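You operate a simulated robot arm through the tools that you are given. There is no shell and no other tool. Be economical: measure what you need, move in short steps, check, and stop when the job is done.

You run a simulated robot arm. Do the job below in one go: nothing can be reset, and whatever is moved stays where it is left.

Task
Trim the overhead screwdriver's ring till the checker shows the cream card's torque.
Fine: zero the checker before the last run; switch the screwdriver off after.

The check looks at the end state, three seconds after you hand in, the way a careful person would. Anything else that was tipped, shoved, dropped, spilled or broken makes it a failure.

Robot
A 7-joint arm with a three-finger gripper on a trunk, on a base that drives. Base frame: it is fixed to the floor where the robot stands at the start and does not move with it; the origin is under the middle of the robot, x ahead of it, y to its left, z up. Lengths are in cm, angles in rad, forces in N, time in s.
Its first joint turns from -2.897 to 2.897 rad. Places, roughly: balancer knob [30, 90, 140]; screwdriver switch [60, 0, 100]; zero button [30, 80, 80]. Payload 2.69 kg.
The TCP is the grasp point between the finger pads, 2.9 cm short of the fingertips. In the tool frame z runs along the fingers and y along their closing line. Largest opening 12 cm; the body of the gripper starts 7.8 cm behind the TCP.
Orientation is that of the tool frame in the base frame, as a unit quaternion [x, y, z, w]. With the fingers straight down and closing along the base's y, the tool's x points along the base's -x, its y along +y and its z along -z.

Tools
- The arm moves only by the tool play_rows. Its argument "moves" is a list of rows, each a list of 7 numbers: the shift along the tool's x, y, z in cm, then the turn, a rotation vector about the tool's x, y, z in rad, then the finger opening in cm, from 0 to 12. In form: [[dx, dy, dz, ax, ay, az, claw], ...]. A call has 1 to 12 rows; each row shifts and turns the commanded pose from where the row before left it, along the tool's axes as they then stand. Each row takes 0.2 s and may step no farther than 5 cm and 0.15 rad from the row before; otherwise, or with a gripper value out of range, the whole call is refused. A pose out of reach is approached as far as the arm can. The call stops where the force on the tool passes 90 N (or 10 N more than at its start, if that is more) or the arm is blocked; 0.2 s more then pass. The fingers move at their own pace and stop on an object; they squeeze with about 43 N. The grip force told is the motor's: it shows also when the fingers shut on nothing. Time passes only in rows, and 0.2 s behind the last, so rows that do not move let the fingers close. The reply holds the time, the measured pose of the TCP, the force on the tool along the base axes, the opening and the grip force, in the units named above and with some noise, with the torque about the TCP (base axes, N m) and any sound that the robot's microphone picked up.
- Cameras (640 x 400 px; columns grow to the right, rows downward): "scene" is now at [26.18, 26.22, 140.42]; the picture's right is [0.82, -0.57, 0.00], its down [-0.32, -0.46, -0.83] and it looks along [0.47, 0.68, -0.56] (base axes); focal length 214 px, centre (320, 200). "wrist" rides on the gripper at [6.3, 0, -10.4] in the tool frame; the picture's right is [0.01, 1.00, 0.00], its down [-0.83, 0.00, -0.56] and it looks along [-0.56, 0.00, 0.83] (tool axes); focal length 275 px, centre (320, 200). There is no depth. A picture from a camera that has moved, and an enlarged one, comes with that camera's place and axes in the base frame and with its lens.
- grab_frame(camera): a new picture of that camera. No time passes.
- move_column(by): slides the trunk up (or, below 0, down) by that many cm; the arm and the scene camera ride with it, the base frame stays. It gives what a move gives, with no picture.
- steer(legs): drives the robot by 1 to 6 legs, each [ahead, left, turn to the left] in cm, cm and rad, along the robot's own axes; the way and the turn of a leg run together, so that a leg with both is an arc; at most 150 cm and 3.142 rad a leg. The arm and the cameras ride along, it lands a little off, and it stops where it bumps. It gives what a move gives.
- aim_head(pan, tilt): turns the head with the scene camera to pan (to the left, within 2.496 rad either way) and tilt (down, from -0.506 to 1.204), counted from straight ahead of the robot. It gives what a move gives.
- zoom(camera, box): a new picture of the part [left, top, right, bottom] of that camera's present view, enlarged. No time passes.
- sign_off(): hands the job in; it is judged then, once.

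Go step by step. Nothing tells you exact positions but the pictures and the camera data: compare them with the known pose of the tool, close in by small moves and look again before you grip or let go. The budget is 120 turns and 78 pictures, counting those below and the enlarged ones. Unless the task says otherwise, let go and move clear before handing in, and close with one line.

The tools are called as name(argument=value, ...) on one line, values as JSON. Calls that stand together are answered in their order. play_rows: Moves the arm, as the interface text tells. Its arguments: {"type":"object","properties":{"moves":{"type":"array"}},"required":["moves"]} The other tools are called the same way: move_column (by) slides the trunk up or down; steer (legs) drives the base; aim_head (pan, tilt) turns the head that bears the scene camera; grab_frame (camera) takes a picture; zoom (camera, box) takes an enlarged picture of a part of a camera's view; sign_off () hands the job in.

At the start:

```text
clock: 0.0
tcp_pos: [5.69, 42.55, 136.2]
tool_rot: [0.0, 1.0, 0.001, 0.0]
contact_force: [0.7, -0.6, 0.3]
moment: [-0.01, -0.03, -0.02]
gripper_width: 12.02
gripper_force: 0.0
trunk travel left (down, up): [-38.9, 19.7]
robot x, y, heading: [0.16, -0.14, -0.002]
head pan, tilt: [0.969, 0.592]
```

scene: 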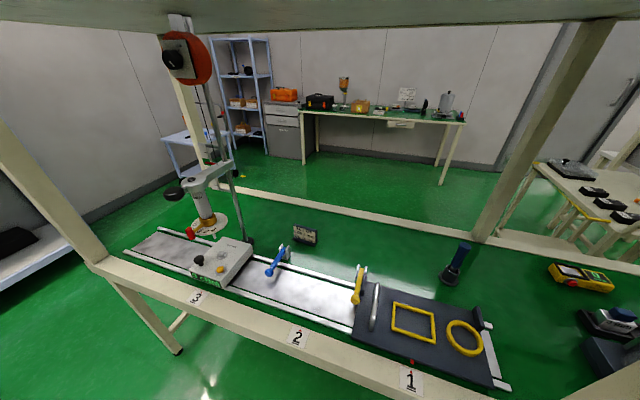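
wrist: 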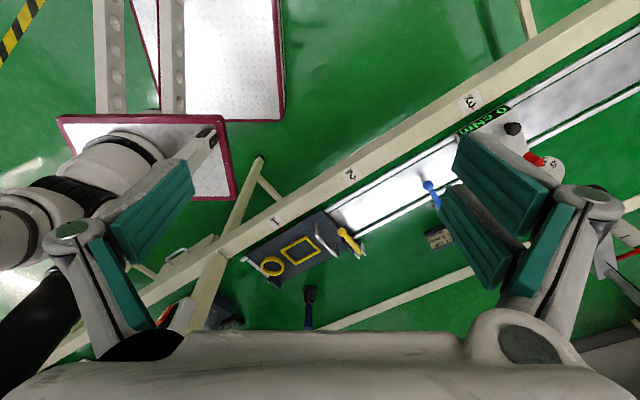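

I see a workbench with a rail, stations 1–3, a screwdriver hanging from a balancer at the left and a checker box under it. I'll look at details first.

zoom(camera="scene", box=[120, 140, 280, 300])

zoom(camera="scene", box=[130, 10, 290, 150])

zoom(camera="scene", box=[260, 60, 480, 260])

```text
2.50 times, centred on (200, 220) of scene
camera zoom: at [26.18, 26.22, 140.42], right [0.82, -0.57, 0.0], down [-0.32, -0.46, -0.83], along [0.47, 0.68, -0.56], focal length 536 px, centre (620, 150)
```

zoom: 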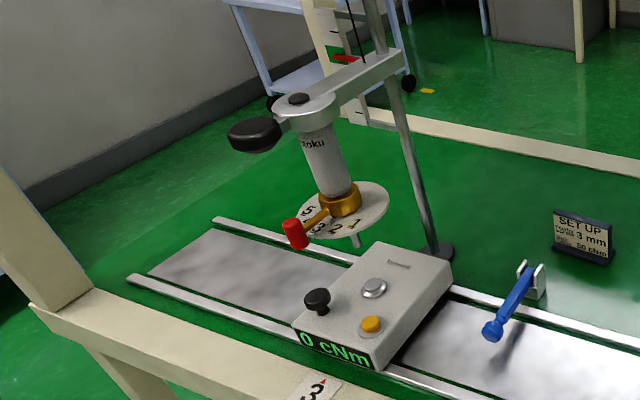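

```text
2.86 times, centred on (210, 80) of scene
camera zoom: at [26.18, 26.22, 140.42], right [0.82, -0.57, 0.0], down [-0.32, -0.46, -0.83], along [0.47, 0.68, -0.56], focal length 613 px, centre (634, 543)
```

zoom: 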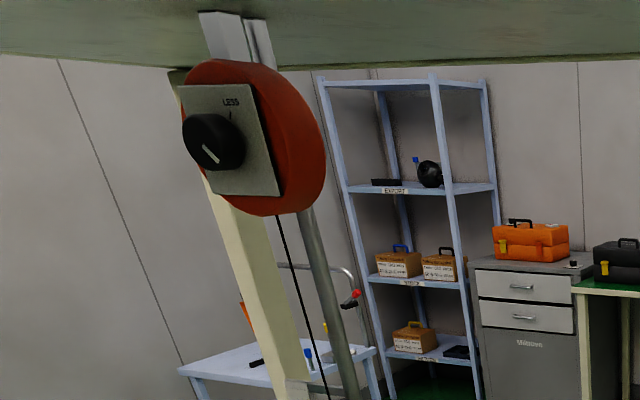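

```text
2.00 times, centred on (370, 160) of scene
camera zoom: at [26.18, 26.22, 140.42], right [0.82, -0.57, 0.0], down [-0.32, -0.46, -0.83], along [0.47, 0.68, -0.56], focal length 429 px, centre (220, 280)
```

zoom: 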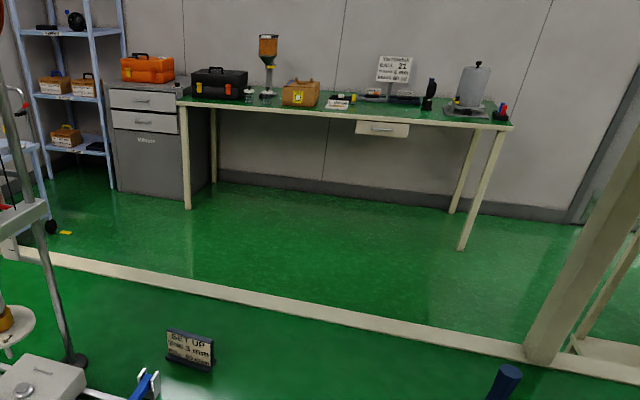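

The card, checker and driver need a closer look, as does the switch at about [60,0,100].

zoom(camera="scene", box=[285, 220, 325, 245])

aim_head(pan=0.2, tilt=0.6)

grab_frame(camera="scene")

```text
16.00 times, centred on (305, 232) of scene
camera zoom: at [26.18, 26.22, 140.42], right [0.82, -0.57, 0.0], down [-0.32, -0.46, -0.83], along [0.47, 0.68, -0.56], focal length 3432 px, centre (560, -320)
```

zoom: 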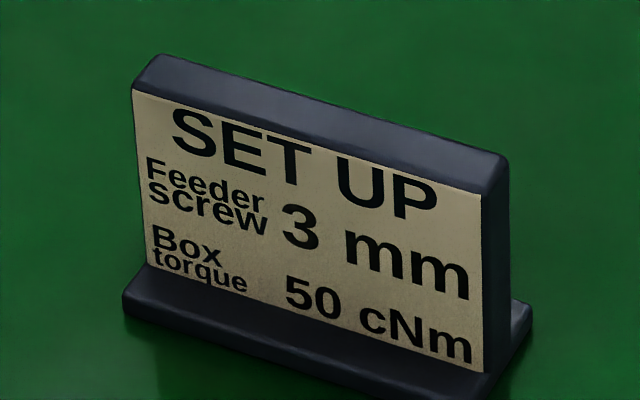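

```text
clock: 1.1
tcp_pos: [5.71, 42.63, 136.16]
tool_rot: [0.0, 1.0, 0.001, 0.0]
contact_force: [0.1, 0.7, -0.3]
moment: [0.0, -0.01, 0.0]
gripper_width: 12.02
gripper_force: 0.0
trunk travel left (down, up): [-38.9, 19.7]
robot x, y, heading: [0.14, -0.06, 0.004]
head pan, tilt: [0.201, 0.6]
```

```text
71 pictures are left
camera scene: at [29.82, 20.69, 140.35], right [0.2, -0.98, 0.0], down [-0.55, -0.11, -0.83], along [0.81, 0.17, -0.56], focal length 214 px, centre (320, 200)
```

scene: 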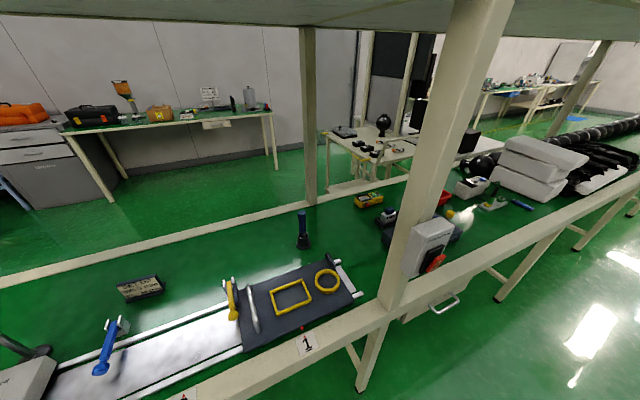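

Target is 50 cNm. A power supply box with a red lever is on the post; zooming.

zoom(camera="scene", box=[370, 190, 490, 290])

aim_head(pan=1.3, tilt=0.6)

grab_frame(camera="scene")

```text
4.00 times, centred on (430, 240) of scene
camera zoom: at [29.82, 20.69, 140.35], right [0.2, -0.98, 0.0], down [-0.55, -0.11, -0.83], along [0.81, 0.17, -0.56], focal length 858 px, centre (-120, 40)
```

zoom: 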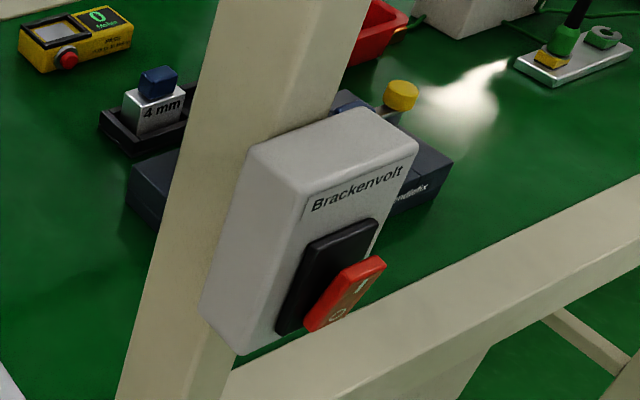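

```text
clock: 2.4
tcp_pos: [5.75, 42.62, 136.19]
tool_rot: [-0.001, 1.0, 0.002, 0.0]
contact_force: [0.0, 0.2, -0.6]
moment: [-0.03, -0.01, 0.0]
gripper_width: 11.99
gripper_force: 0.0
trunk travel left (down, up): [-38.9, 19.7]
robot x, y, heading: [-0.03, -0.24, 0.004]
head pan, tilt: [1.3, 0.6]
```

```text
69 pictures are left
camera scene: at [23.53, 27.43, 140.35], right [0.96, -0.27, 0.0], down [-0.15, -0.54, -0.83], along [0.22, 0.79, -0.56], focal length 214 px, centre (320, 200)
```

scene: 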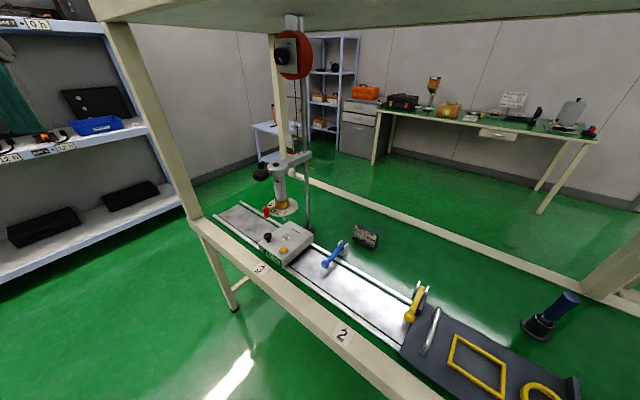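

Zooming on the driver head and the balancer from this angle.

zoom(camera="scene", box=[240, 140, 320, 190])

zoom(camera="scene", box=[248, 185, 328, 235])

zoom(camera="scene", box=[248, 220, 328, 270])

zoom(camera="scene", box=[256, 10, 336, 90])

```text
8.00 times, centred on (280, 165) of scene
camera zoom: at [23.53, 27.43, 140.35], right [0.96, -0.27, 0.0], down [-0.15, -0.54, -0.83], along [0.22, 0.79, -0.56], focal length 1716 px, centre (640, 480)
```

zoom: 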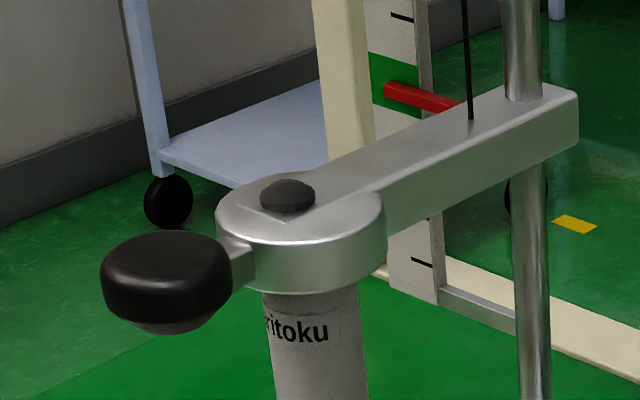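

```text
8.00 times, centred on (288, 210) of scene
camera zoom: at [23.53, 27.43, 140.35], right [0.96, -0.27, 0.0], down [-0.15, -0.54, -0.83], along [0.22, 0.79, -0.56], focal length 1716 px, centre (576, 120)
```

zoom: 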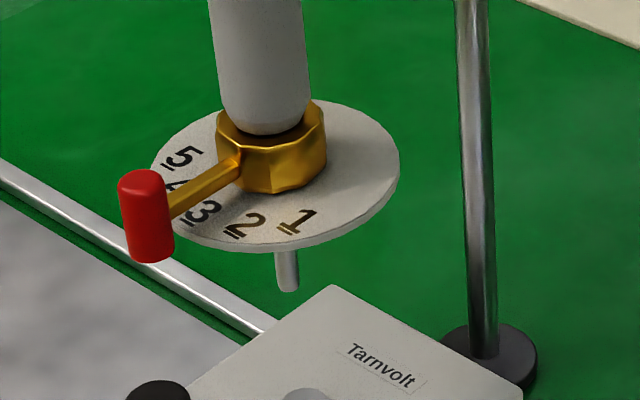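

```text
8.00 times, centred on (288, 245) of scene
camera zoom: at [23.53, 27.43, 140.35], right [0.96, -0.27, 0.0], down [-0.15, -0.54, -0.83], along [0.22, 0.79, -0.56], focal length 1716 px, centre (576, -160)
```

zoom: 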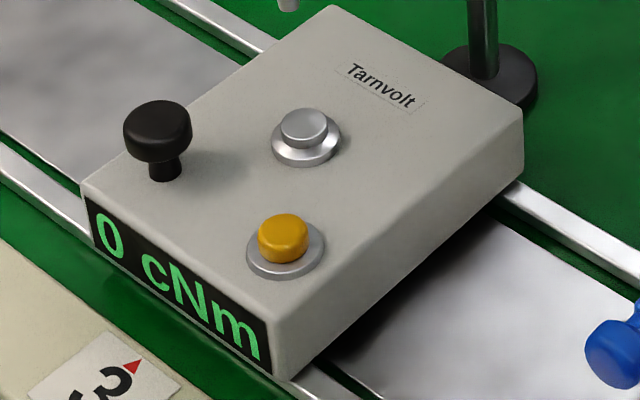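

```text
5.00 times, centred on (296, 50) of scene
camera zoom: at [23.53, 27.43, 140.35], right [0.96, -0.27, 0.0], down [-0.15, -0.54, -0.83], along [0.22, 0.79, -0.56], focal length 1072 px, centre (440, 950)
```

zoom: 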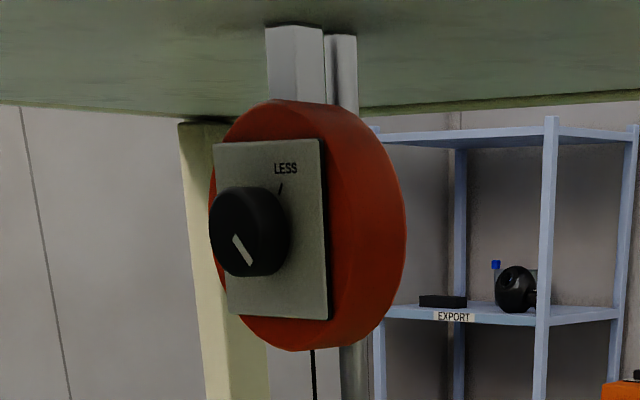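

Bit tip ≈ [26.8, 89.5, 89.6], directly above the checker socket ≈ [27.1, 89.5, 81]; handle ≈ [21, 88, 109]. Now inspect the switch state.

aim_head(pan=-0.35, tilt=0.75)

grab_frame(camera="scene")

```text
clock: 4.1
tcp_pos: [5.73, 42.72, 136.22]
tool_rot: [0.0, 1.0, 0.002, 0.0]
contact_force: [0.2, 0.5, 0.8]
moment: [0.01, 0.05, -0.01]
gripper_width: 12.02
gripper_force: 0.0
trunk travel left (down, up): [-38.9, 19.7]
robot x, y, heading: [0.11, 0.19, -0.0]
head pan, tilt: [-0.351, 0.75]
```

```text
64 pictures are left
camera scene: at [28.94, 16.07, 139.06], right [-0.34, -0.94, 0.0], down [-0.64, 0.23, -0.73], along [0.69, -0.25, -0.68], focal length 214 px, centre (320, 200)
```

scene: 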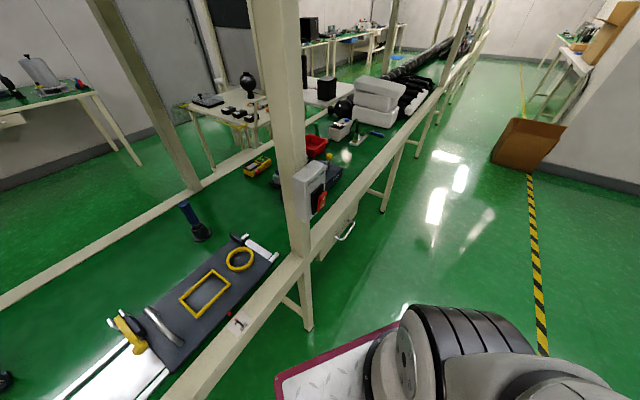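

zoom(camera="scene", box=[292, 155, 342, 225])

```text
5.71 times, centred on (317, 190) of scene
camera zoom: at [28.94, 16.07, 139.06], right [-0.34, -0.94, 0.0], down [-0.64, 0.23, -0.73], along [0.69, -0.25, -0.68], focal length 1226 px, centre (337, 257)
```

zoom: 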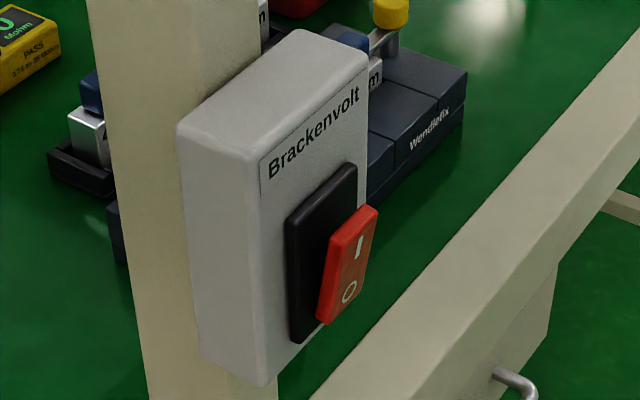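

Rocker: "O" (bottom) is pressed in, so the driver is off. I'll shift the robot left 20 cm so both switch and handle are within comfortable reach.

steer(legs=[[0, 20, 0]])

aim_head(pan=-0.6, tilt=0.8)

grab_frame(camera="scene")

```text
clock: 5.7
tcp_pos: [5.7, 62.61, 136.23]
tool_rot: [-0.001, 1.0, 0.002, 0.0]
contact_force: [0.3, -0.2, 0.5]
moment: [0.04, 0.02, -0.01]
gripper_width: 11.98
gripper_force: 0.0
trunk travel left (down, up): [-38.9, 19.7]
robot x, y, heading: [-0.46, 19.98, 0.003]
head pan, tilt: [-0.351, 0.75]
```

```text
clock: 6.5
tcp_pos: [5.62, 62.69, 136.19]
tool_rot: [-0.001, 1.0, 0.001, 0.001]
contact_force: [-0.1, -0.1, -0.2]
moment: [-0.01, -0.02, 0.0]
gripper_width: 12.02
gripper_force: 0.1
trunk travel left (down, up): [-38.9, 19.7]
robot x, y, heading: [-0.15, 20.15, -0.001]
head pan, tilt: [-0.6, 0.799]
```

```text
62 pictures are left
camera scene: at [27.79, 34.39, 138.66], right [-0.56, -0.83, 0.0], down [-0.59, 0.4, -0.7], along [0.58, -0.39, -0.72], focal length 214 px, centre (320, 200)
```

scene: 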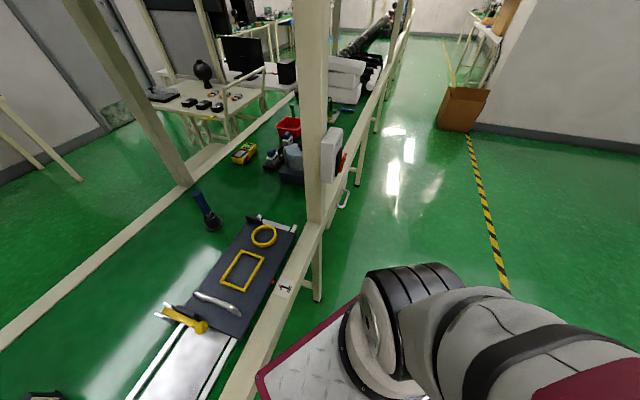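

Zoom on the switch for triangulation.

zoom(camera="scene", box=[304, 120, 384, 200])

grab_frame(camera="wrist")

```text
5.00 times, centred on (344, 160) of scene
camera zoom: at [27.79, 34.39, 138.66], right [-0.56, -0.83, 0.0], down [-0.59, 0.4, -0.7], along [0.58, -0.39, -0.72], focal length 1072 px, centre (200, 400)
```

zoom: 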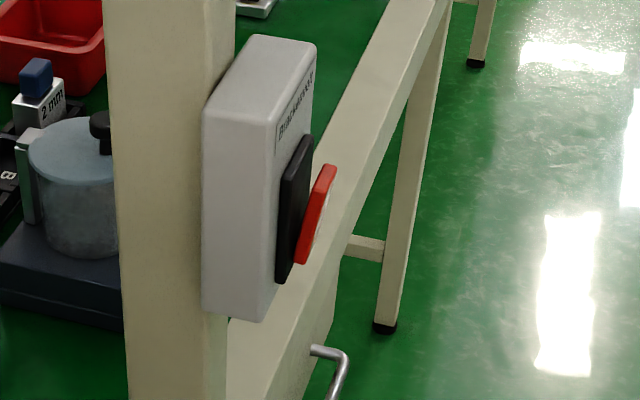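

```text
60 pictures are left
camera wrist: at [-0.71, 62.58, 146.73], right [-0.01, 1.0, 0.0], down [0.83, 0.0, 0.56], along [0.56, 0.0, -0.83], focal length 275 px, centre (320, 200)
```

wrist: 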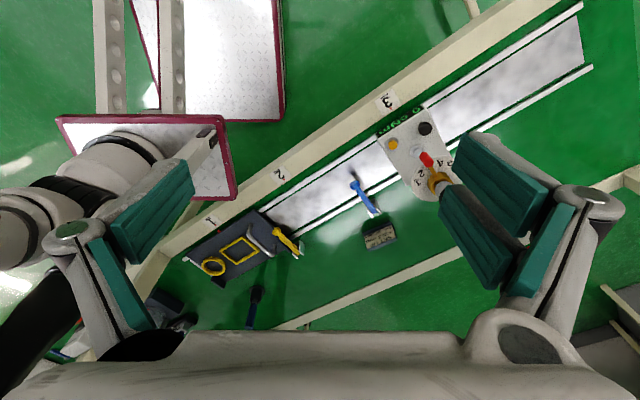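

The rocker is ≈ [63, 3.3, 104.8], "I" upper part ≈ z 106, facing (-0.81,-0.59). Before swinging the arm I want to see how it's configured relative to the head.

aim_head(pan=-1.4, tilt=0.9)

grab_frame(camera="scene")

aim_head(pan=2.3, tilt=0.5)

grab_frame(camera="scene")

```text
clock: 7.6
tcp_pos: [5.17, 62.71, 135.72]
tool_rot: [-0.004, 1.0, -0.002, 0.006]
contact_force: [0.0, -0.5, -0.4]
moment: [-0.02, -0.02, 0.02]
gripper_width: 12.01
gripper_force: 0.0
trunk travel left (down, up): [-38.9, 19.7]
robot x, y, heading: [0.18, 19.98, -0.003]
head pan, tilt: [-1.4, 0.901]
```

```text
59 pictures are left
camera scene: at [23.7, 31.67, 138.1], right [-0.94, -0.33, 0.0], down [-0.26, 0.72, -0.64], along [0.21, -0.61, -0.77], focal length 214 px, centre (320, 200)
```

scene: 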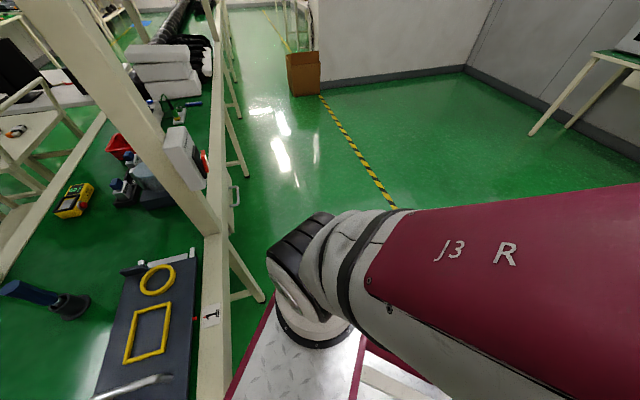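

```text
clock: 10.7
tcp_pos: [5.66, 62.56, 136.61]
tool_rot: [-0.002, 1.0, 0.003, -0.002]
contact_force: [-0.6, -0.1, 0.2]
moment: [0.01, -0.03, -0.01]
gripper_width: 12.0
gripper_force: 0.1
trunk travel left (down, up): [-38.9, 19.7]
robot x, y, heading: [0.44, 20.11, -0.001]
head pan, tilt: [2.3, 0.499]
```

```text
58 pictures are left
camera scene: at [16.04, 46.47, 141.24], right [0.83, 0.56, 0.0], down [0.27, -0.4, -0.88], along [-0.49, 0.73, -0.48], focal length 214 px, centre (320, 200)
```

scene: 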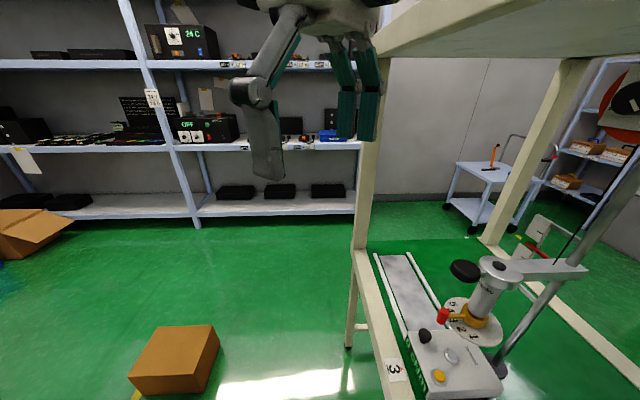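

The arm sits on the robot's left-rear side, past the head mast. So rather than swing it past the mast, I'll rotate the robot so its left side faces the bench, starting at the switch.

steer(legs=[[10, -55, 0], [0, 0, -1.27]])

aim_head(pan=1.4, tilt=0.5)

grab_frame(camera="scene")

```text
clock: 17.0
tcp_pos: [52.01, -26.36, 136.36]
tool_rot: [0.592, 0.806, 0.0, 0.0]
contact_force: [0.1, 0.7, -0.3]
moment: [0.04, -0.03, 0.01]
gripper_width: 12.02
gripper_force: 0.1
trunk travel left (down, up): [-38.9, 19.7]
robot x, y, heading: [9.83, -33.59, -1.272]
head pan, tilt: [2.3, 0.499]
```

```text
clock: 18.2
tcp_pos: [52.02, -26.26, 136.25]
tool_rot: [0.592, 0.806, 0.001, 0.001]
contact_force: [-0.2, 0.2, 0.4]
moment: [-0.01, 0.02, 0.0]
gripper_width: 11.98
gripper_force: 0.1
trunk travel left (down, up): [-38.9, 19.7]
robot x, y, heading: [9.57, -33.33, -1.269]
head pan, tilt: [1.4, 0.499]
```

```text
57 pictures are left
camera scene: at [43.29, -47.15, 141.26], right [0.13, -0.99, 0.0], down [-0.47, -0.06, -0.88], along [0.87, 0.11, -0.48], focal length 214 px, centre (320, 200)
```

scene: 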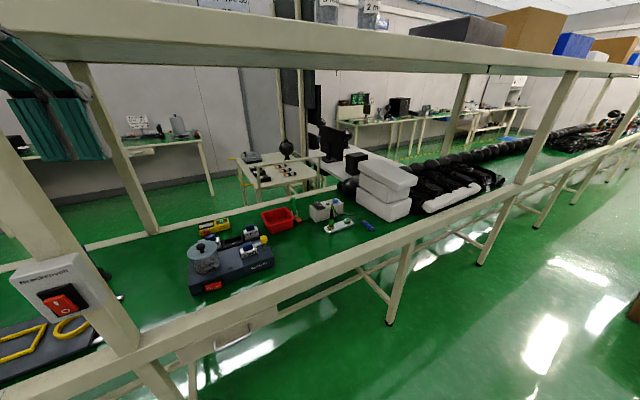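

Switch confirmed at ≈[63,3.5,105]. Now I'll yaw the tool so its x points into the bench, and close the fingers.

play_rows(moves=[[0, 0, 0, 0, 0, 0.138, 0], [0, 0, 0, 0, 0, 0.138, 0], [0, 0, 0, 0, 0, 0.138, 0], [0, 0, 0, 0, 0, 0.138, 0], [0, 0, 0, 0, 0, 0.138, 0], [0, 0, 0, 0, 0, 0.138, 0], [0, 0, 0, 0, 0, 0.138, 0], [0, 0, 0, 0, 0, 0.138, 0], [0, 0, 0, 0, 0, 0.138, 0]])

```text
clock: 20.2
tcp_pos: [52.04, -26.33, 136.38]
tool_rot: [0.951, 0.31, 0.0, 0.0]
contact_force: [0.5, -0.6, 0.3]
moment: [-0.02, 0.03, 0.04]
gripper_width: 0.0
gripper_force: 28.9
trunk travel left (down, up): [-38.9, 19.7]
robot x, y, heading: [9.91, -33.57, -1.274]
head pan, tilt: [1.4, 0.499]
```

play_rows(moves=[[0, 0, 0, 0, 0.14, 0, 0], [0, 0, 0, 0, 0.14, 0, 0], [0, 0, 0, 0, 0.14, 0, 0], [0, 0, 0, 0, 0.14, 0, 0], [0, 0, 0, 0, 0.14, 0, 0], [0, 0, 0, 0, 0.14, 0, 0], [0, 0, 0, 0, 0.14, 0, 0], [0, 0, 0, 0, 0.14, 0, 0], [0, 0, 0, 0, 0.14, 0, 0], [0, 0, 0, 0, 0.14, 0, 0]])

grab_frame(camera="wrist")

```text
clock: 22.4
tcp_pos: [51.22, -24.96, 136.65]
tool_rot: [0.718, 0.253, 0.615, -0.203]
contact_force: [-0.1, -0.8, 0.6]
moment: [-0.03, -0.01, 0.05]
gripper_width: 0.0
gripper_force: 28.6
trunk travel left (down, up): [-38.9, 19.7]
robot x, y, heading: [9.96, -33.85, -1.276]
head pan, tilt: [1.4, 0.499]
```

```text
56 pictures are left
camera wrist: at [43.69, -30.48, 144.67], right [0.61, -0.79, 0.02], down [-0.53, -0.43, -0.73], along [0.59, 0.44, -0.68], focal length 275 px, centre (320, 200)
```

wrist: 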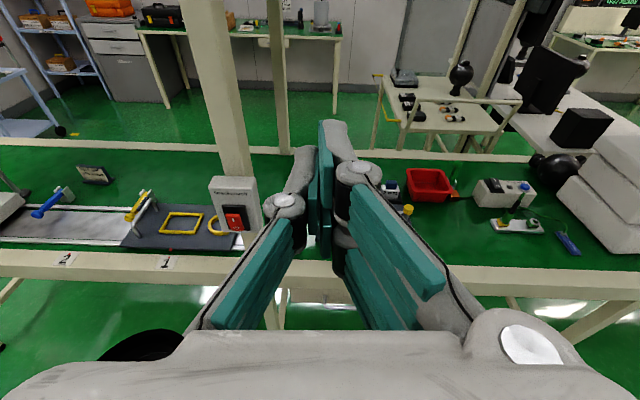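

The arm follows fine; tool is near-horizontal. Moving the fingertip toward a stand-off in front of the rocker's "I".

play_rows(moves=[[-3.17, -1.96, 1.5, 0, 0, 0, 0], [-3.17, -1.96, 1.5, 0, 0, 0, 0], [-3.17, -1.96, 1.5, 0, 0, 0, 0], [-3.17, -1.96, 1.5, 0, 0, 0, 0], [-3.17, -1.96, 1.5, 0, 0, 0, 0], [-3.17, -1.96, 1.5, 0, 0, 0, 0], [-3.17, -1.96, 1.5, 0, 0, 0, 0], [-3.17, -1.96, 1.5, 0, 0, 0, 0], [0, 0, 0, 0, 0, 0, 0]])

grab_frame(camera="wrist")

```text
clock: 24.4
tcp_pos: [48.85, -9.18, 109.3]
tool_rot: [0.727, 0.237, 0.612, -0.2]
contact_force: [1.0, -0.1, -0.1]
moment: [0.02, 0.02, 0.0]
gripper_width: 0.0
gripper_force: 28.4
trunk travel left (down, up): [-38.9, 19.7]
robot x, y, heading: [9.72, -33.65, -1.272]
head pan, tilt: [1.4, 0.499]
```

```text
55 pictures are left
camera wrist: at [41.38, -14.56, 117.41], right [0.59, -0.81, 0.0], down [-0.55, -0.41, -0.73], along [0.59, 0.43, -0.69], focal length 275 px, centre (320, 200)
```

wrist: 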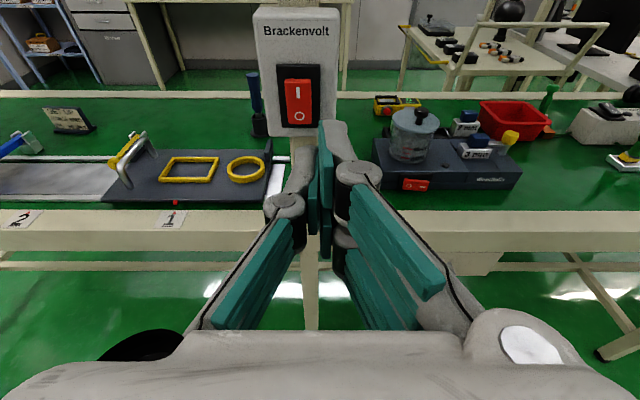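

play_rows(moves=[[0.1, -0.85, 4, 0, 0, 0, 0], [0.1, -0.85, 4, 0, 0, 0, 0], [0.1, -0.8, 3, 0, 0, 0, 0], [0, 0, 0, 0, 0, 0, 0]])

grab_frame(camera="wrist")

```text
clock: 25.4
tcp_pos: [56.05, -0.91, 107.77]
tool_rot: [0.726, 0.238, 0.613, -0.201]
contact_force: [0.0, 0.5, -0.1]
moment: [-0.04, 0.01, -0.01]
gripper_width: 0.0
gripper_force: 29.1
trunk travel left (down, up): [-38.9, 19.7]
robot x, y, heading: [9.6, -33.55, -1.279]
head pan, tilt: [1.4, 0.499]
```

```text
54 pictures are left
camera wrist: at [48.59, -6.29, 115.76], right [0.59, -0.81, 0.0], down [-0.55, -0.41, -0.73], along [0.59, 0.43, -0.69], focal length 275 px, centre (320, 200)
```

wrist: 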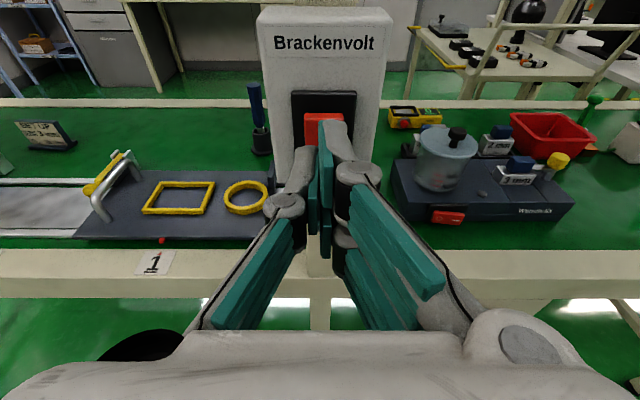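

Tip aligned with the upper half of the rocker. Press in small steps.

play_rows(moves=[[0, 0, 1.5, 0, 0, 0, 0], [0, 0, 1.0, 0, 0, 0, 0], [0, 0, 0.7, 0, 0, 0, 0], [0, 0, 0.5, 0, 0, 0, 0], [0, 0, 0.4, 0, 0, 0, 0]])

grab_frame(camera="wrist")

```text
clock: 26.6
tcp_pos: [59.29, 1.74, 107.04]
tool_rot: [0.727, 0.237, 0.613, -0.2]
contact_force: [0.7, -0.4, 0.7]
moment: [0.0, -0.01, -0.01]
gripper_width: 0.0
gripper_force: 28.5
trunk travel left (down, up): [-38.9, 19.7]
robot x, y, heading: [9.55, -33.69, -1.277]
head pan, tilt: [1.4, 0.499]
```

```text
53 pictures are left
camera wrist: at [51.88, -3.8, 115.1], right [0.59, -0.81, 0.0], down [-0.55, -0.41, -0.73], along [0.59, 0.43, -0.69], focal length 275 px, centre (320, 200)
```

wrist: 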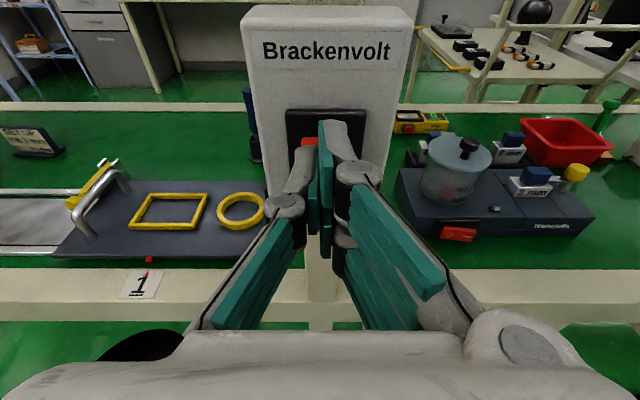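

play_rows(moves=[[0, -0.3, 0.4, 0, 0, 0, 0], [0, 0, 0.4, 0, 0, 0, 0], [0, 0, 0.4, 0, 0, 0, 0], [0, 0, 0.4, 0, 0, 0, 0]])

```text
clock: 27.6
tcp_pos: [59.91, 2.38, 106.97]
tool_rot: [0.726, 0.237, 0.614, -0.199]
contact_force: [-37.2, -32.9, 8.8]
moment: [-0.06, 0.12, -0.19]
gripper_width: 0.61
gripper_force: 29.0
trunk travel left (down, up): [-38.9, 19.7]
robot x, y, heading: [10.1, -33.44, -1.273]
head pan, tilt: [1.4, 0.499]
heard: click
stopped in row 4: the force on the tool passed its limit at 97 N (the readings are from after the stop); the commanded pose is now the measured one
```

Click heard. Backing off and checking the rocker.

play_rows(moves=[[0, 0, -2, 0, 0, 0, 0], [0, 0, -4, 0, 0, 0, 0], [0, 0, -5, 0, 0, 0, 0], [0, 0, -5, 0, 0, 0, 0]])

zoom(camera="wrist", box=[220, 0, 380, 140])

zoom(camera="scene", box=[0, 240, 120, 340])

```text
clock: 28.6
tcp_pos: [47.45, -6.57, 109.41]
tool_rot: [0.727, 0.237, 0.612, -0.199]
contact_force: [0.4, 0.4, 0.2]
moment: [0.0, 0.01, 0.01]
gripper_width: 0.01
gripper_force: 28.6
trunk travel left (down, up): [-38.9, 19.7]
robot x, y, heading: [9.36, -33.7, -1.277]
head pan, tilt: [1.4, 0.499]
```

```text
2.86 times, centred on (300, 70) of wrist
camera zoom: at [40.0, -12.01, 117.49], right [0.59, -0.81, 0.01], down [-0.55, -0.41, -0.72], along [0.59, 0.42, -0.69], focal length 786 px, centre (377, 571)
```

zoom: 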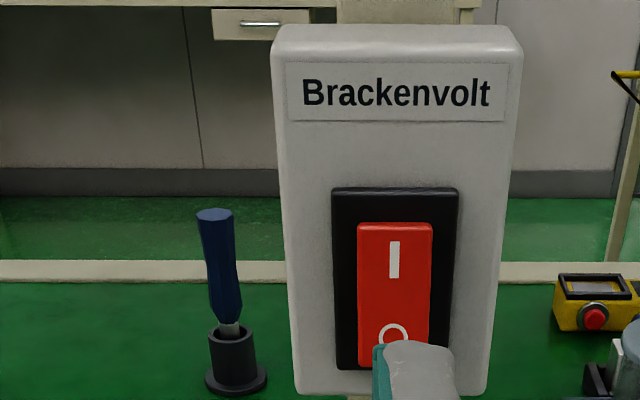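

```text
4.00 times, centred on (60, 290) of scene
camera zoom: at [43.24, -47.22, 141.25], right [0.13, -0.99, 0.0], down [-0.48, -0.06, -0.88], along [0.87, 0.11, -0.48], focal length 858 px, centre (1360, -160)
```

zoom: 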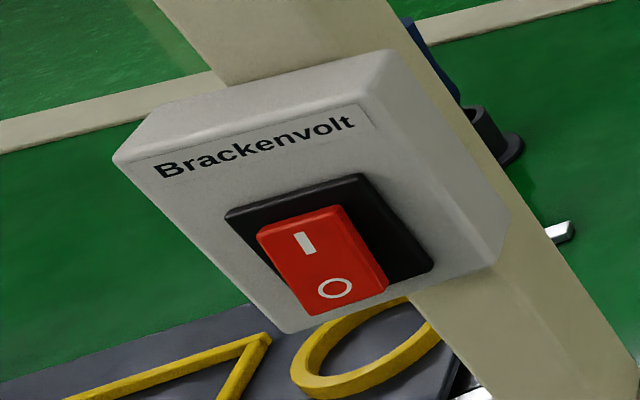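

The driver is now on (O end protrudes). Retract a little and drive back along the bench to the driver.

play_rows(moves=[[0, 0, -3, 0, 0, 0, 0], [0, 0, -3, 0, 0, 0, 0]])

steer(legs=[[-45, -6, 0], [-40.7, -0.4, 0]])

aim_head(pan=2.1, tilt=0.5)

grab_frame(camera="scene")

grab_frame(camera="wrist")

```text
clock: 29.2
tcp_pos: [42.53, -10.18, 110.43]
tool_rot: [0.727, 0.238, 0.612, -0.199]
contact_force: [-0.2, 0.5, -0.7]
moment: [0.02, 0.0, 0.0]
gripper_width: 0.01
gripper_force: 28.6
trunk travel left (down, up): [-38.9, 19.7]
robot x, y, heading: [9.87, -33.76, -1.273]
head pan, tilt: [1.4, 0.499]
```

```text
clock: 34.1
tcp_pos: [11.66, 70.29, 110.59]
tool_rot: [0.727, 0.236, 0.613, -0.198]
contact_force: [0.2, -0.1, -0.6]
moment: [-0.03, 0.01, 0.0]
gripper_width: 0.01
gripper_force: 28.4
trunk travel left (down, up): [-38.9, 19.7]
robot x, y, heading: [-21.54, 46.73, -1.282]
head pan, tilt: [1.4, 0.499]
```

```text
clock: 35.2
tcp_pos: [11.44, 70.28, 110.57]
tool_rot: [0.727, 0.236, 0.613, -0.199]
contact_force: [-0.2, 0.1, -0.2]
moment: [-0.01, 0.01, -0.01]
gripper_width: 0.0
gripper_force: 28.3
trunk travel left (down, up): [-38.9, 19.7]
robot x, y, heading: [-21.51, 46.87, -1.282]
head pan, tilt: [2.1, 0.499]
```

```text
50 pictures are left
camera scene: at [9.06, 38.77, 141.26], right [0.73, -0.68, 0.0], down [-0.33, -0.35, -0.88], along [0.6, 0.64, -0.48], focal length 214 px, centre (320, 200)
```

scene: 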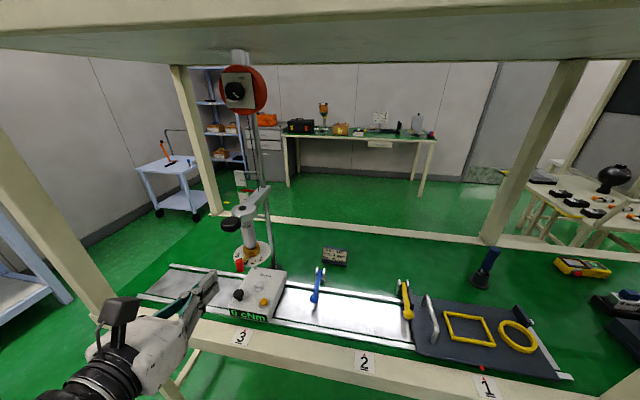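

```text
49 pictures are left
camera wrist: at [3.96, 64.99, 118.59], right [0.59, -0.81, 0.01], down [-0.56, -0.41, -0.72], along [0.59, 0.42, -0.69], focal length 275 px, centre (320, 200)
```

wrist: 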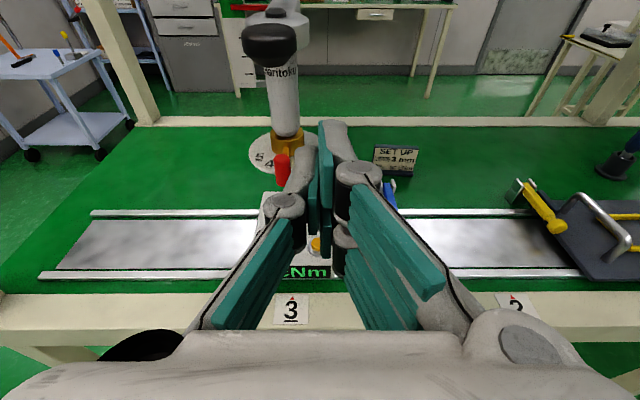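

Handle triangulates to ≈[21.3, 81.7, 113], ~5 cm wide. I'll raise the closed fingers above it.

play_rows(moves=[[3.3, -1.2, 0, 0, 0, 0, 0], [3.3, -1.2, 0, 0, 0, 0, 0], [3.3, -1, 0, 0, 0, 0, 0], [0, 0, 3.5, 0, 0, 0, 0], [0, 0, 3.5, 0, 0, 0, 0], [0, 0, 2, 0, 0, 0, 0], [0, 0, 0, 0, 0, 0, 0]])

grab_frame(camera="wrist")

zoom(camera="scene", box=[150, 180, 310, 340])

```text
clock: 36.8
tcp_pos: [18.11, 79.3, 118.72]
tool_rot: [0.728, 0.236, 0.613, -0.198]
contact_force: [1.3, -0.4, -0.4]
moment: [0.03, -0.01, 0.02]
gripper_width: 0.01
gripper_force: 28.6
trunk travel left (down, up): [-38.9, 19.7]
robot x, y, heading: [-21.51, 47.17, -1.284]
head pan, tilt: [2.1, 0.499]
```

```text
48 pictures are left
camera wrist: at [10.49, 73.96, 126.79], right [0.59, -0.81, 0.01], down [-0.56, -0.41, -0.72], along [0.59, 0.42, -0.69], focal length 275 px, centre (320, 200)
```

wrist: 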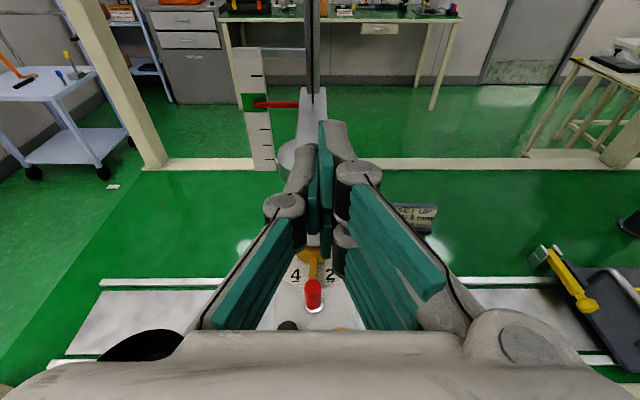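

```text
2.50 times, centred on (230, 260) of scene
camera zoom: at [9.06, 38.77, 141.26], right [0.73, -0.68, 0.0], down [-0.33, -0.35, -0.88], along [0.6, 0.64, -0.48], focal length 536 px, centre (545, 50)
```

zoom: 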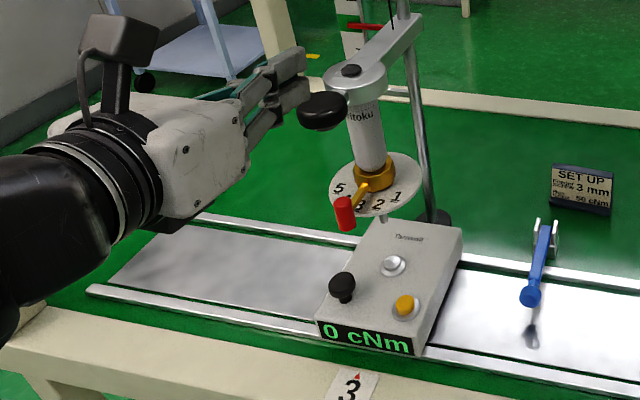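

Tip needs ~1.5 cm more forward, then lower onto the knob and push gently.

play_rows(moves=[[0, 0, 1.6, 0, 0, 0, 0], [-0.985, 0, 0.17, 0, 0, 0, 0], [-0.788, 0, 0.136, 0, 0, 0, 0], [-0.493, 0, 0.085, 0, 0, 0, 0], [-0.493, 0, 0.085, 0, 0, 0, 0], [-0.493, 0, 0.085, 0, 0, 0, 0]])

zoom(camera="scene", box=[150, 180, 310, 340])

```text
clock: 38.2
tcp_pos: [19.35, 80.3, 115.19]
tool_rot: [0.727, 0.236, 0.613, -0.198]
contact_force: [0.4, -0.2, 0.7]
moment: [0.01, 0.02, 0.02]
gripper_width: 0.0
gripper_force: 29.2
trunk travel left (down, up): [-38.9, 19.7]
robot x, y, heading: [-21.85, 46.86, -1.277]
head pan, tilt: [2.1, 0.499]
```

```text
2.50 times, centred on (230, 260) of scene
camera zoom: at [9.06, 38.78, 141.26], right [0.73, -0.68, 0.0], down [-0.33, -0.35, -0.88], along [0.6, 0.64, -0.48], focal length 536 px, centre (545, 50)
```

zoom: 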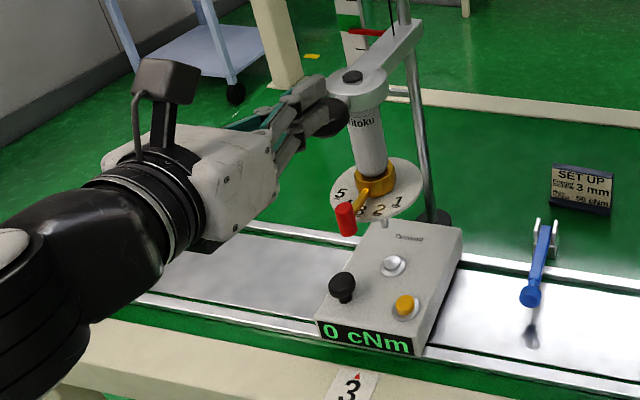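

zoom(camera="scene", box=[205, 195, 265, 245])

zoom(camera="wrist", box=[240, 80, 400, 220])

```text
8.00 times, centred on (235, 220) of scene
camera zoom: at [9.06, 38.78, 141.26], right [0.73, -0.68, 0.0], down [-0.33, -0.35, -0.88], along [0.6, 0.64, -0.48], focal length 1716 px, centre (1000, 40)
```

zoom: 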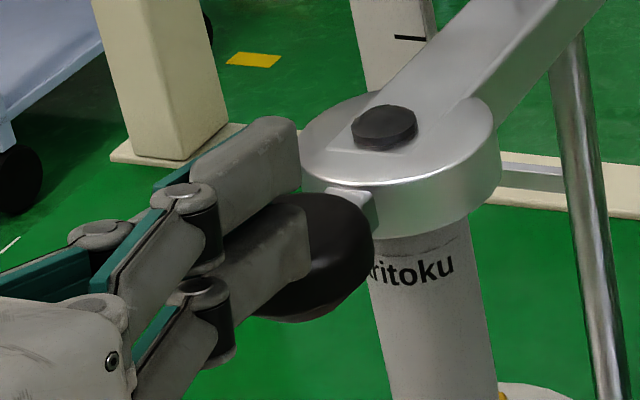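

```text
2.86 times, centred on (320, 150) of wrist
camera zoom: at [11.82, 74.92, 123.19], right [0.59, -0.81, 0.01], down [-0.56, -0.41, -0.72], along [0.59, 0.42, -0.69], focal length 786 px, centre (320, 343)
```

zoom: 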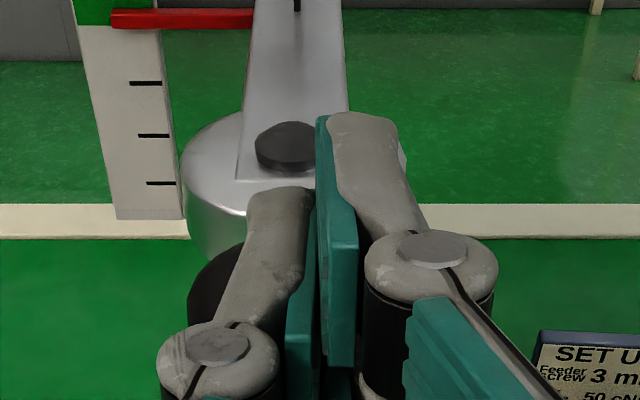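

Fingers sit slightly right of the knob. Raise, shift left 1.2 cm, lower again.

play_rows(moves=[[1.5, 0, -0.2, 0, 0, 0, 0], [0, -1.2, 0.3, 0, 0, 0, 0], [-0.985, 0, 0.17, 0, 0, 0, 0], [-0.493, 0, 0.085, 0, 0, 0, 0], [-0.493, 0, 0.085, 0, 0, 0, 0], [-0.493, 0, 0.085, 0, 0, 0, 0], [-0.493, 0, 0.085, 0, 0, 0, 0]])

zoom(camera="scene", box=[205, 195, 265, 245])

```text
clock: 39.8
tcp_pos: [19.09, 81.39, 113.59]
tool_rot: [0.728, 0.235, 0.613, -0.197]
contact_force: [0.5, 0.5, 1.0]
moment: [-0.02, 0.0, 0.01]
gripper_width: 0.0
gripper_force: 28.8
trunk travel left (down, up): [-38.9, 19.7]
robot x, y, heading: [-21.58, 47.0, -1.281]
head pan, tilt: [2.1, 0.499]
```

```text
8.00 times, centred on (235, 220) of scene
camera zoom: at [9.06, 38.77, 141.26], right [0.73, -0.68, 0.0], down [-0.33, -0.35, -0.88], along [0.6, 0.64, -0.48], focal length 1716 px, centre (1000, 40)
```

zoom: 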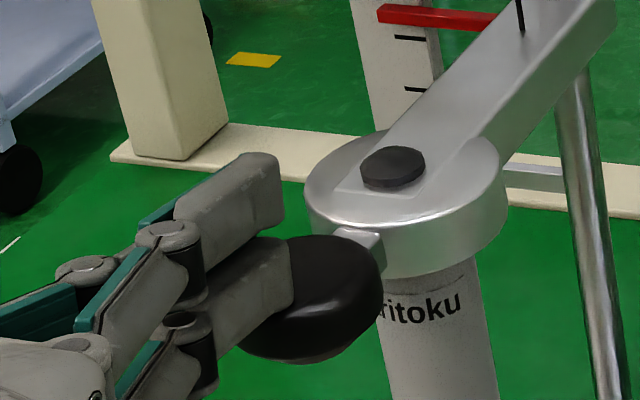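

The driver is coming down with almost no resistance. Continue pushing down.

play_rows(moves=[[-0.788, 0, 0.4, 0, 0, 0, 0], [-0.788, 0, 0.3, 0, 0, 0, 0], [-0.788, 0, 0.136, 0, 0, 0, 0], [-0.788, 0, 0.136, 0, 0, 0, 0], [-0.788, 0, 0.136, 0, 0, 0, 0]])

zoom(camera="scene", box=[150, 180, 310, 340])

```text
clock: 41.0
tcp_pos: [19.26, 81.64, 109.46]
tool_rot: [0.728, 0.235, 0.613, -0.197]
contact_force: [-1.0, -0.8, 1.9]
moment: [0.03, 0.0, -0.02]
gripper_width: 0.0
gripper_force: 28.5
trunk travel left (down, up): [-38.9, 19.7]
robot x, y, heading: [-21.32, 46.96, -1.277]
head pan, tilt: [2.1, 0.499]
```

```text
2.50 times, centred on (230, 260) of scene
camera zoom: at [9.05, 38.77, 141.26], right [0.73, -0.68, 0.0], down [-0.33, -0.35, -0.88], along [0.6, 0.64, -0.48], focal length 536 px, centre (545, 50)
```

zoom: 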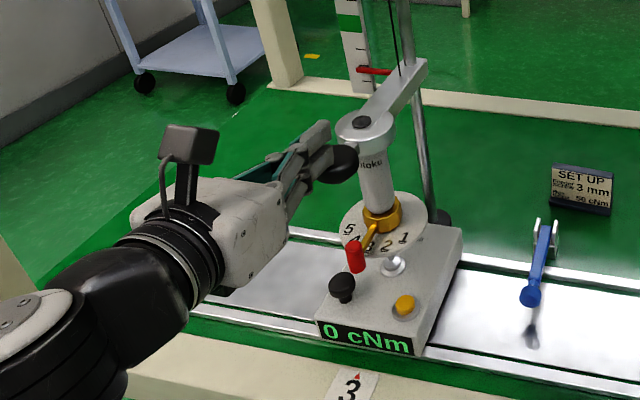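

play_rows(moves=[[-0.493, 0, 0.085, 0, 0, 0, 0], [-0.493, 0, 0.085, 0, 0, 0, 0], [-0.493, 0, 0.085, 0, 0, 0, 0], [-0.493, 0, 0.085, 0, 0, 0, 0], [-0.493, 0, 0.085, 0, 0, 0, 0]])

zoom(camera="scene", box=[190, 210, 310, 330])

```text
clock: 42.2
tcp_pos: [19.43, 81.56, 108.78]
tool_rot: [0.72, 0.23, 0.623, -0.203]
contact_force: [-5.1, 1.4, 83.3]
moment: [0.94, -1.54, -0.47]
gripper_width: 0.05
gripper_force: 28.5
trunk travel left (down, up): [-38.9, 19.7]
robot x, y, heading: [-21.41, 47.29, -1.276]
head pan, tilt: [2.1, 0.499]
```

```text
3.33 times, centred on (250, 270) of scene
camera zoom: at [8.87, 38.67, 141.34], right [0.73, -0.68, 0.0], down [-0.33, -0.35, -0.88], along [0.6, 0.64, -0.48], focal length 715 px, centre (553, -33)
```

zoom: 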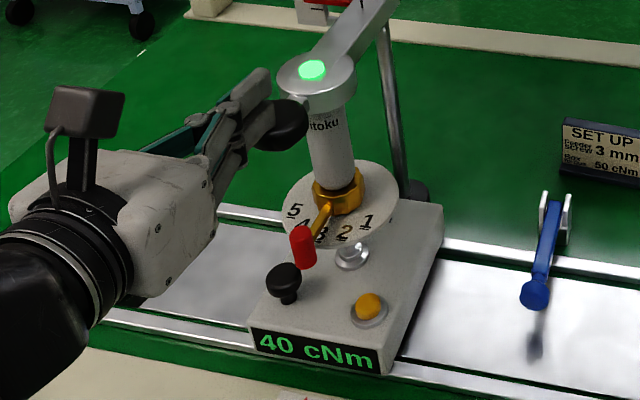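

It ran: 40 cNm at lever ≈3, so the ring must go a bit higher. Raise off slowly.

play_rows(moves=[[0.8, 0, -0.136, 0, 0, 0, 0], [0.985, 0, -0.17, 0, 0, 0, 0], [0.985, 0, -0.17, 0, 0, 0, 0], [0.985, 0, -0.17, 0, 0, 0, 0], [0.985, 0, -0.17, 0, 0, 0, 0], [0.985, 0, -0.17, 0, 0, 0, 0], [0.985, 0, -0.17, 0, 0, 0, 0], [0.985, 0, -0.17, 0, 0, 0, 0], [0.985, 0, -0.17, 0, 0, 0, 0], [0, 0, -3, 0, 0, 0, 0], [0, 0, -4, 0, 0, 0, 0], [0, 0, -4, 0, 0, 0, 0]])

grab_frame(camera="wrist")

zoom(camera="scene", box=[190, 170, 310, 290])

```text
clock: 44.8
tcp_pos: [10.76, 75.26, 117.64]
tool_rot: [0.728, 0.235, 0.613, -0.197]
contact_force: [0.7, -0.4, 0.4]
moment: [0.0, -0.01, 0.03]
gripper_width: 0.0
gripper_force: 29.0
trunk travel left (down, up): [-38.9, 19.7]
robot x, y, heading: [-21.42, 46.92, -1.282]
head pan, tilt: [2.1, 0.499]
```

```text
40 pictures are left
camera wrist: at [3.12, 69.93, 125.74], right [0.58, -0.81, 0.01], down [-0.56, -0.41, -0.72], along [0.59, 0.42, -0.69], focal length 275 px, centre (320, 200)
```

wrist: 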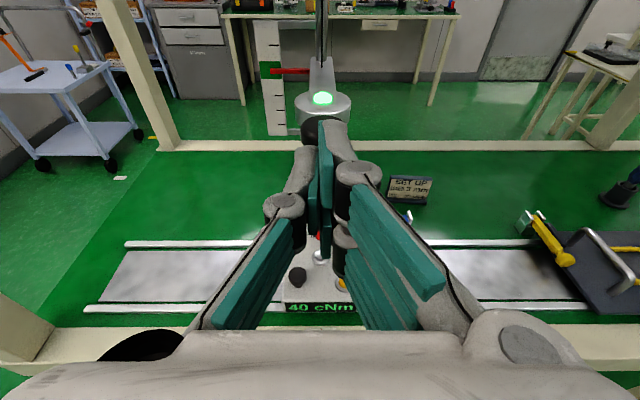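

```text
3.33 times, centred on (250, 230) of scene
camera zoom: at [9.09, 38.8, 141.26], right [0.73, -0.68, 0.0], down [-0.33, -0.35, -0.88], along [0.6, 0.64, -0.48], focal length 715 px, centre (553, 100)
```

zoom: 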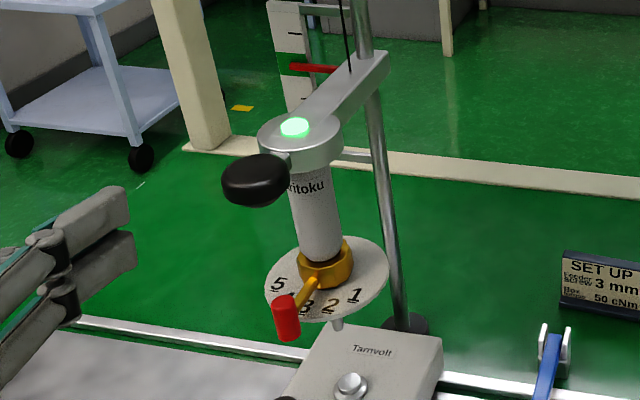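

zoom(camera="scene", box=[225, 230, 275, 270])

```text
10.00 times, centred on (250, 250) of scene
camera zoom: at [9.09, 38.8, 141.26], right [0.73, -0.68, 0.0], down [-0.33, -0.35, -0.88], along [0.6, 0.64, -0.48], focal length 2145 px, centre (1020, -300)
```

zoom: 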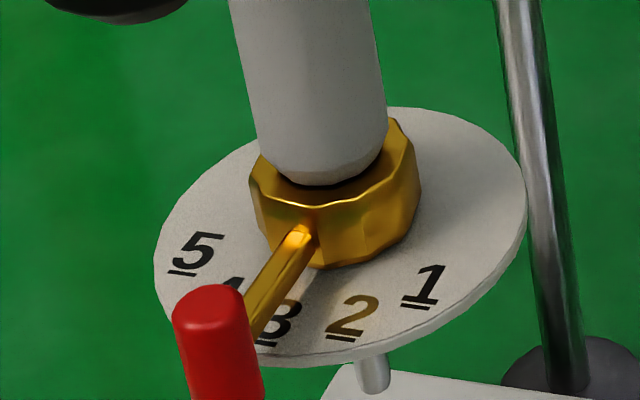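

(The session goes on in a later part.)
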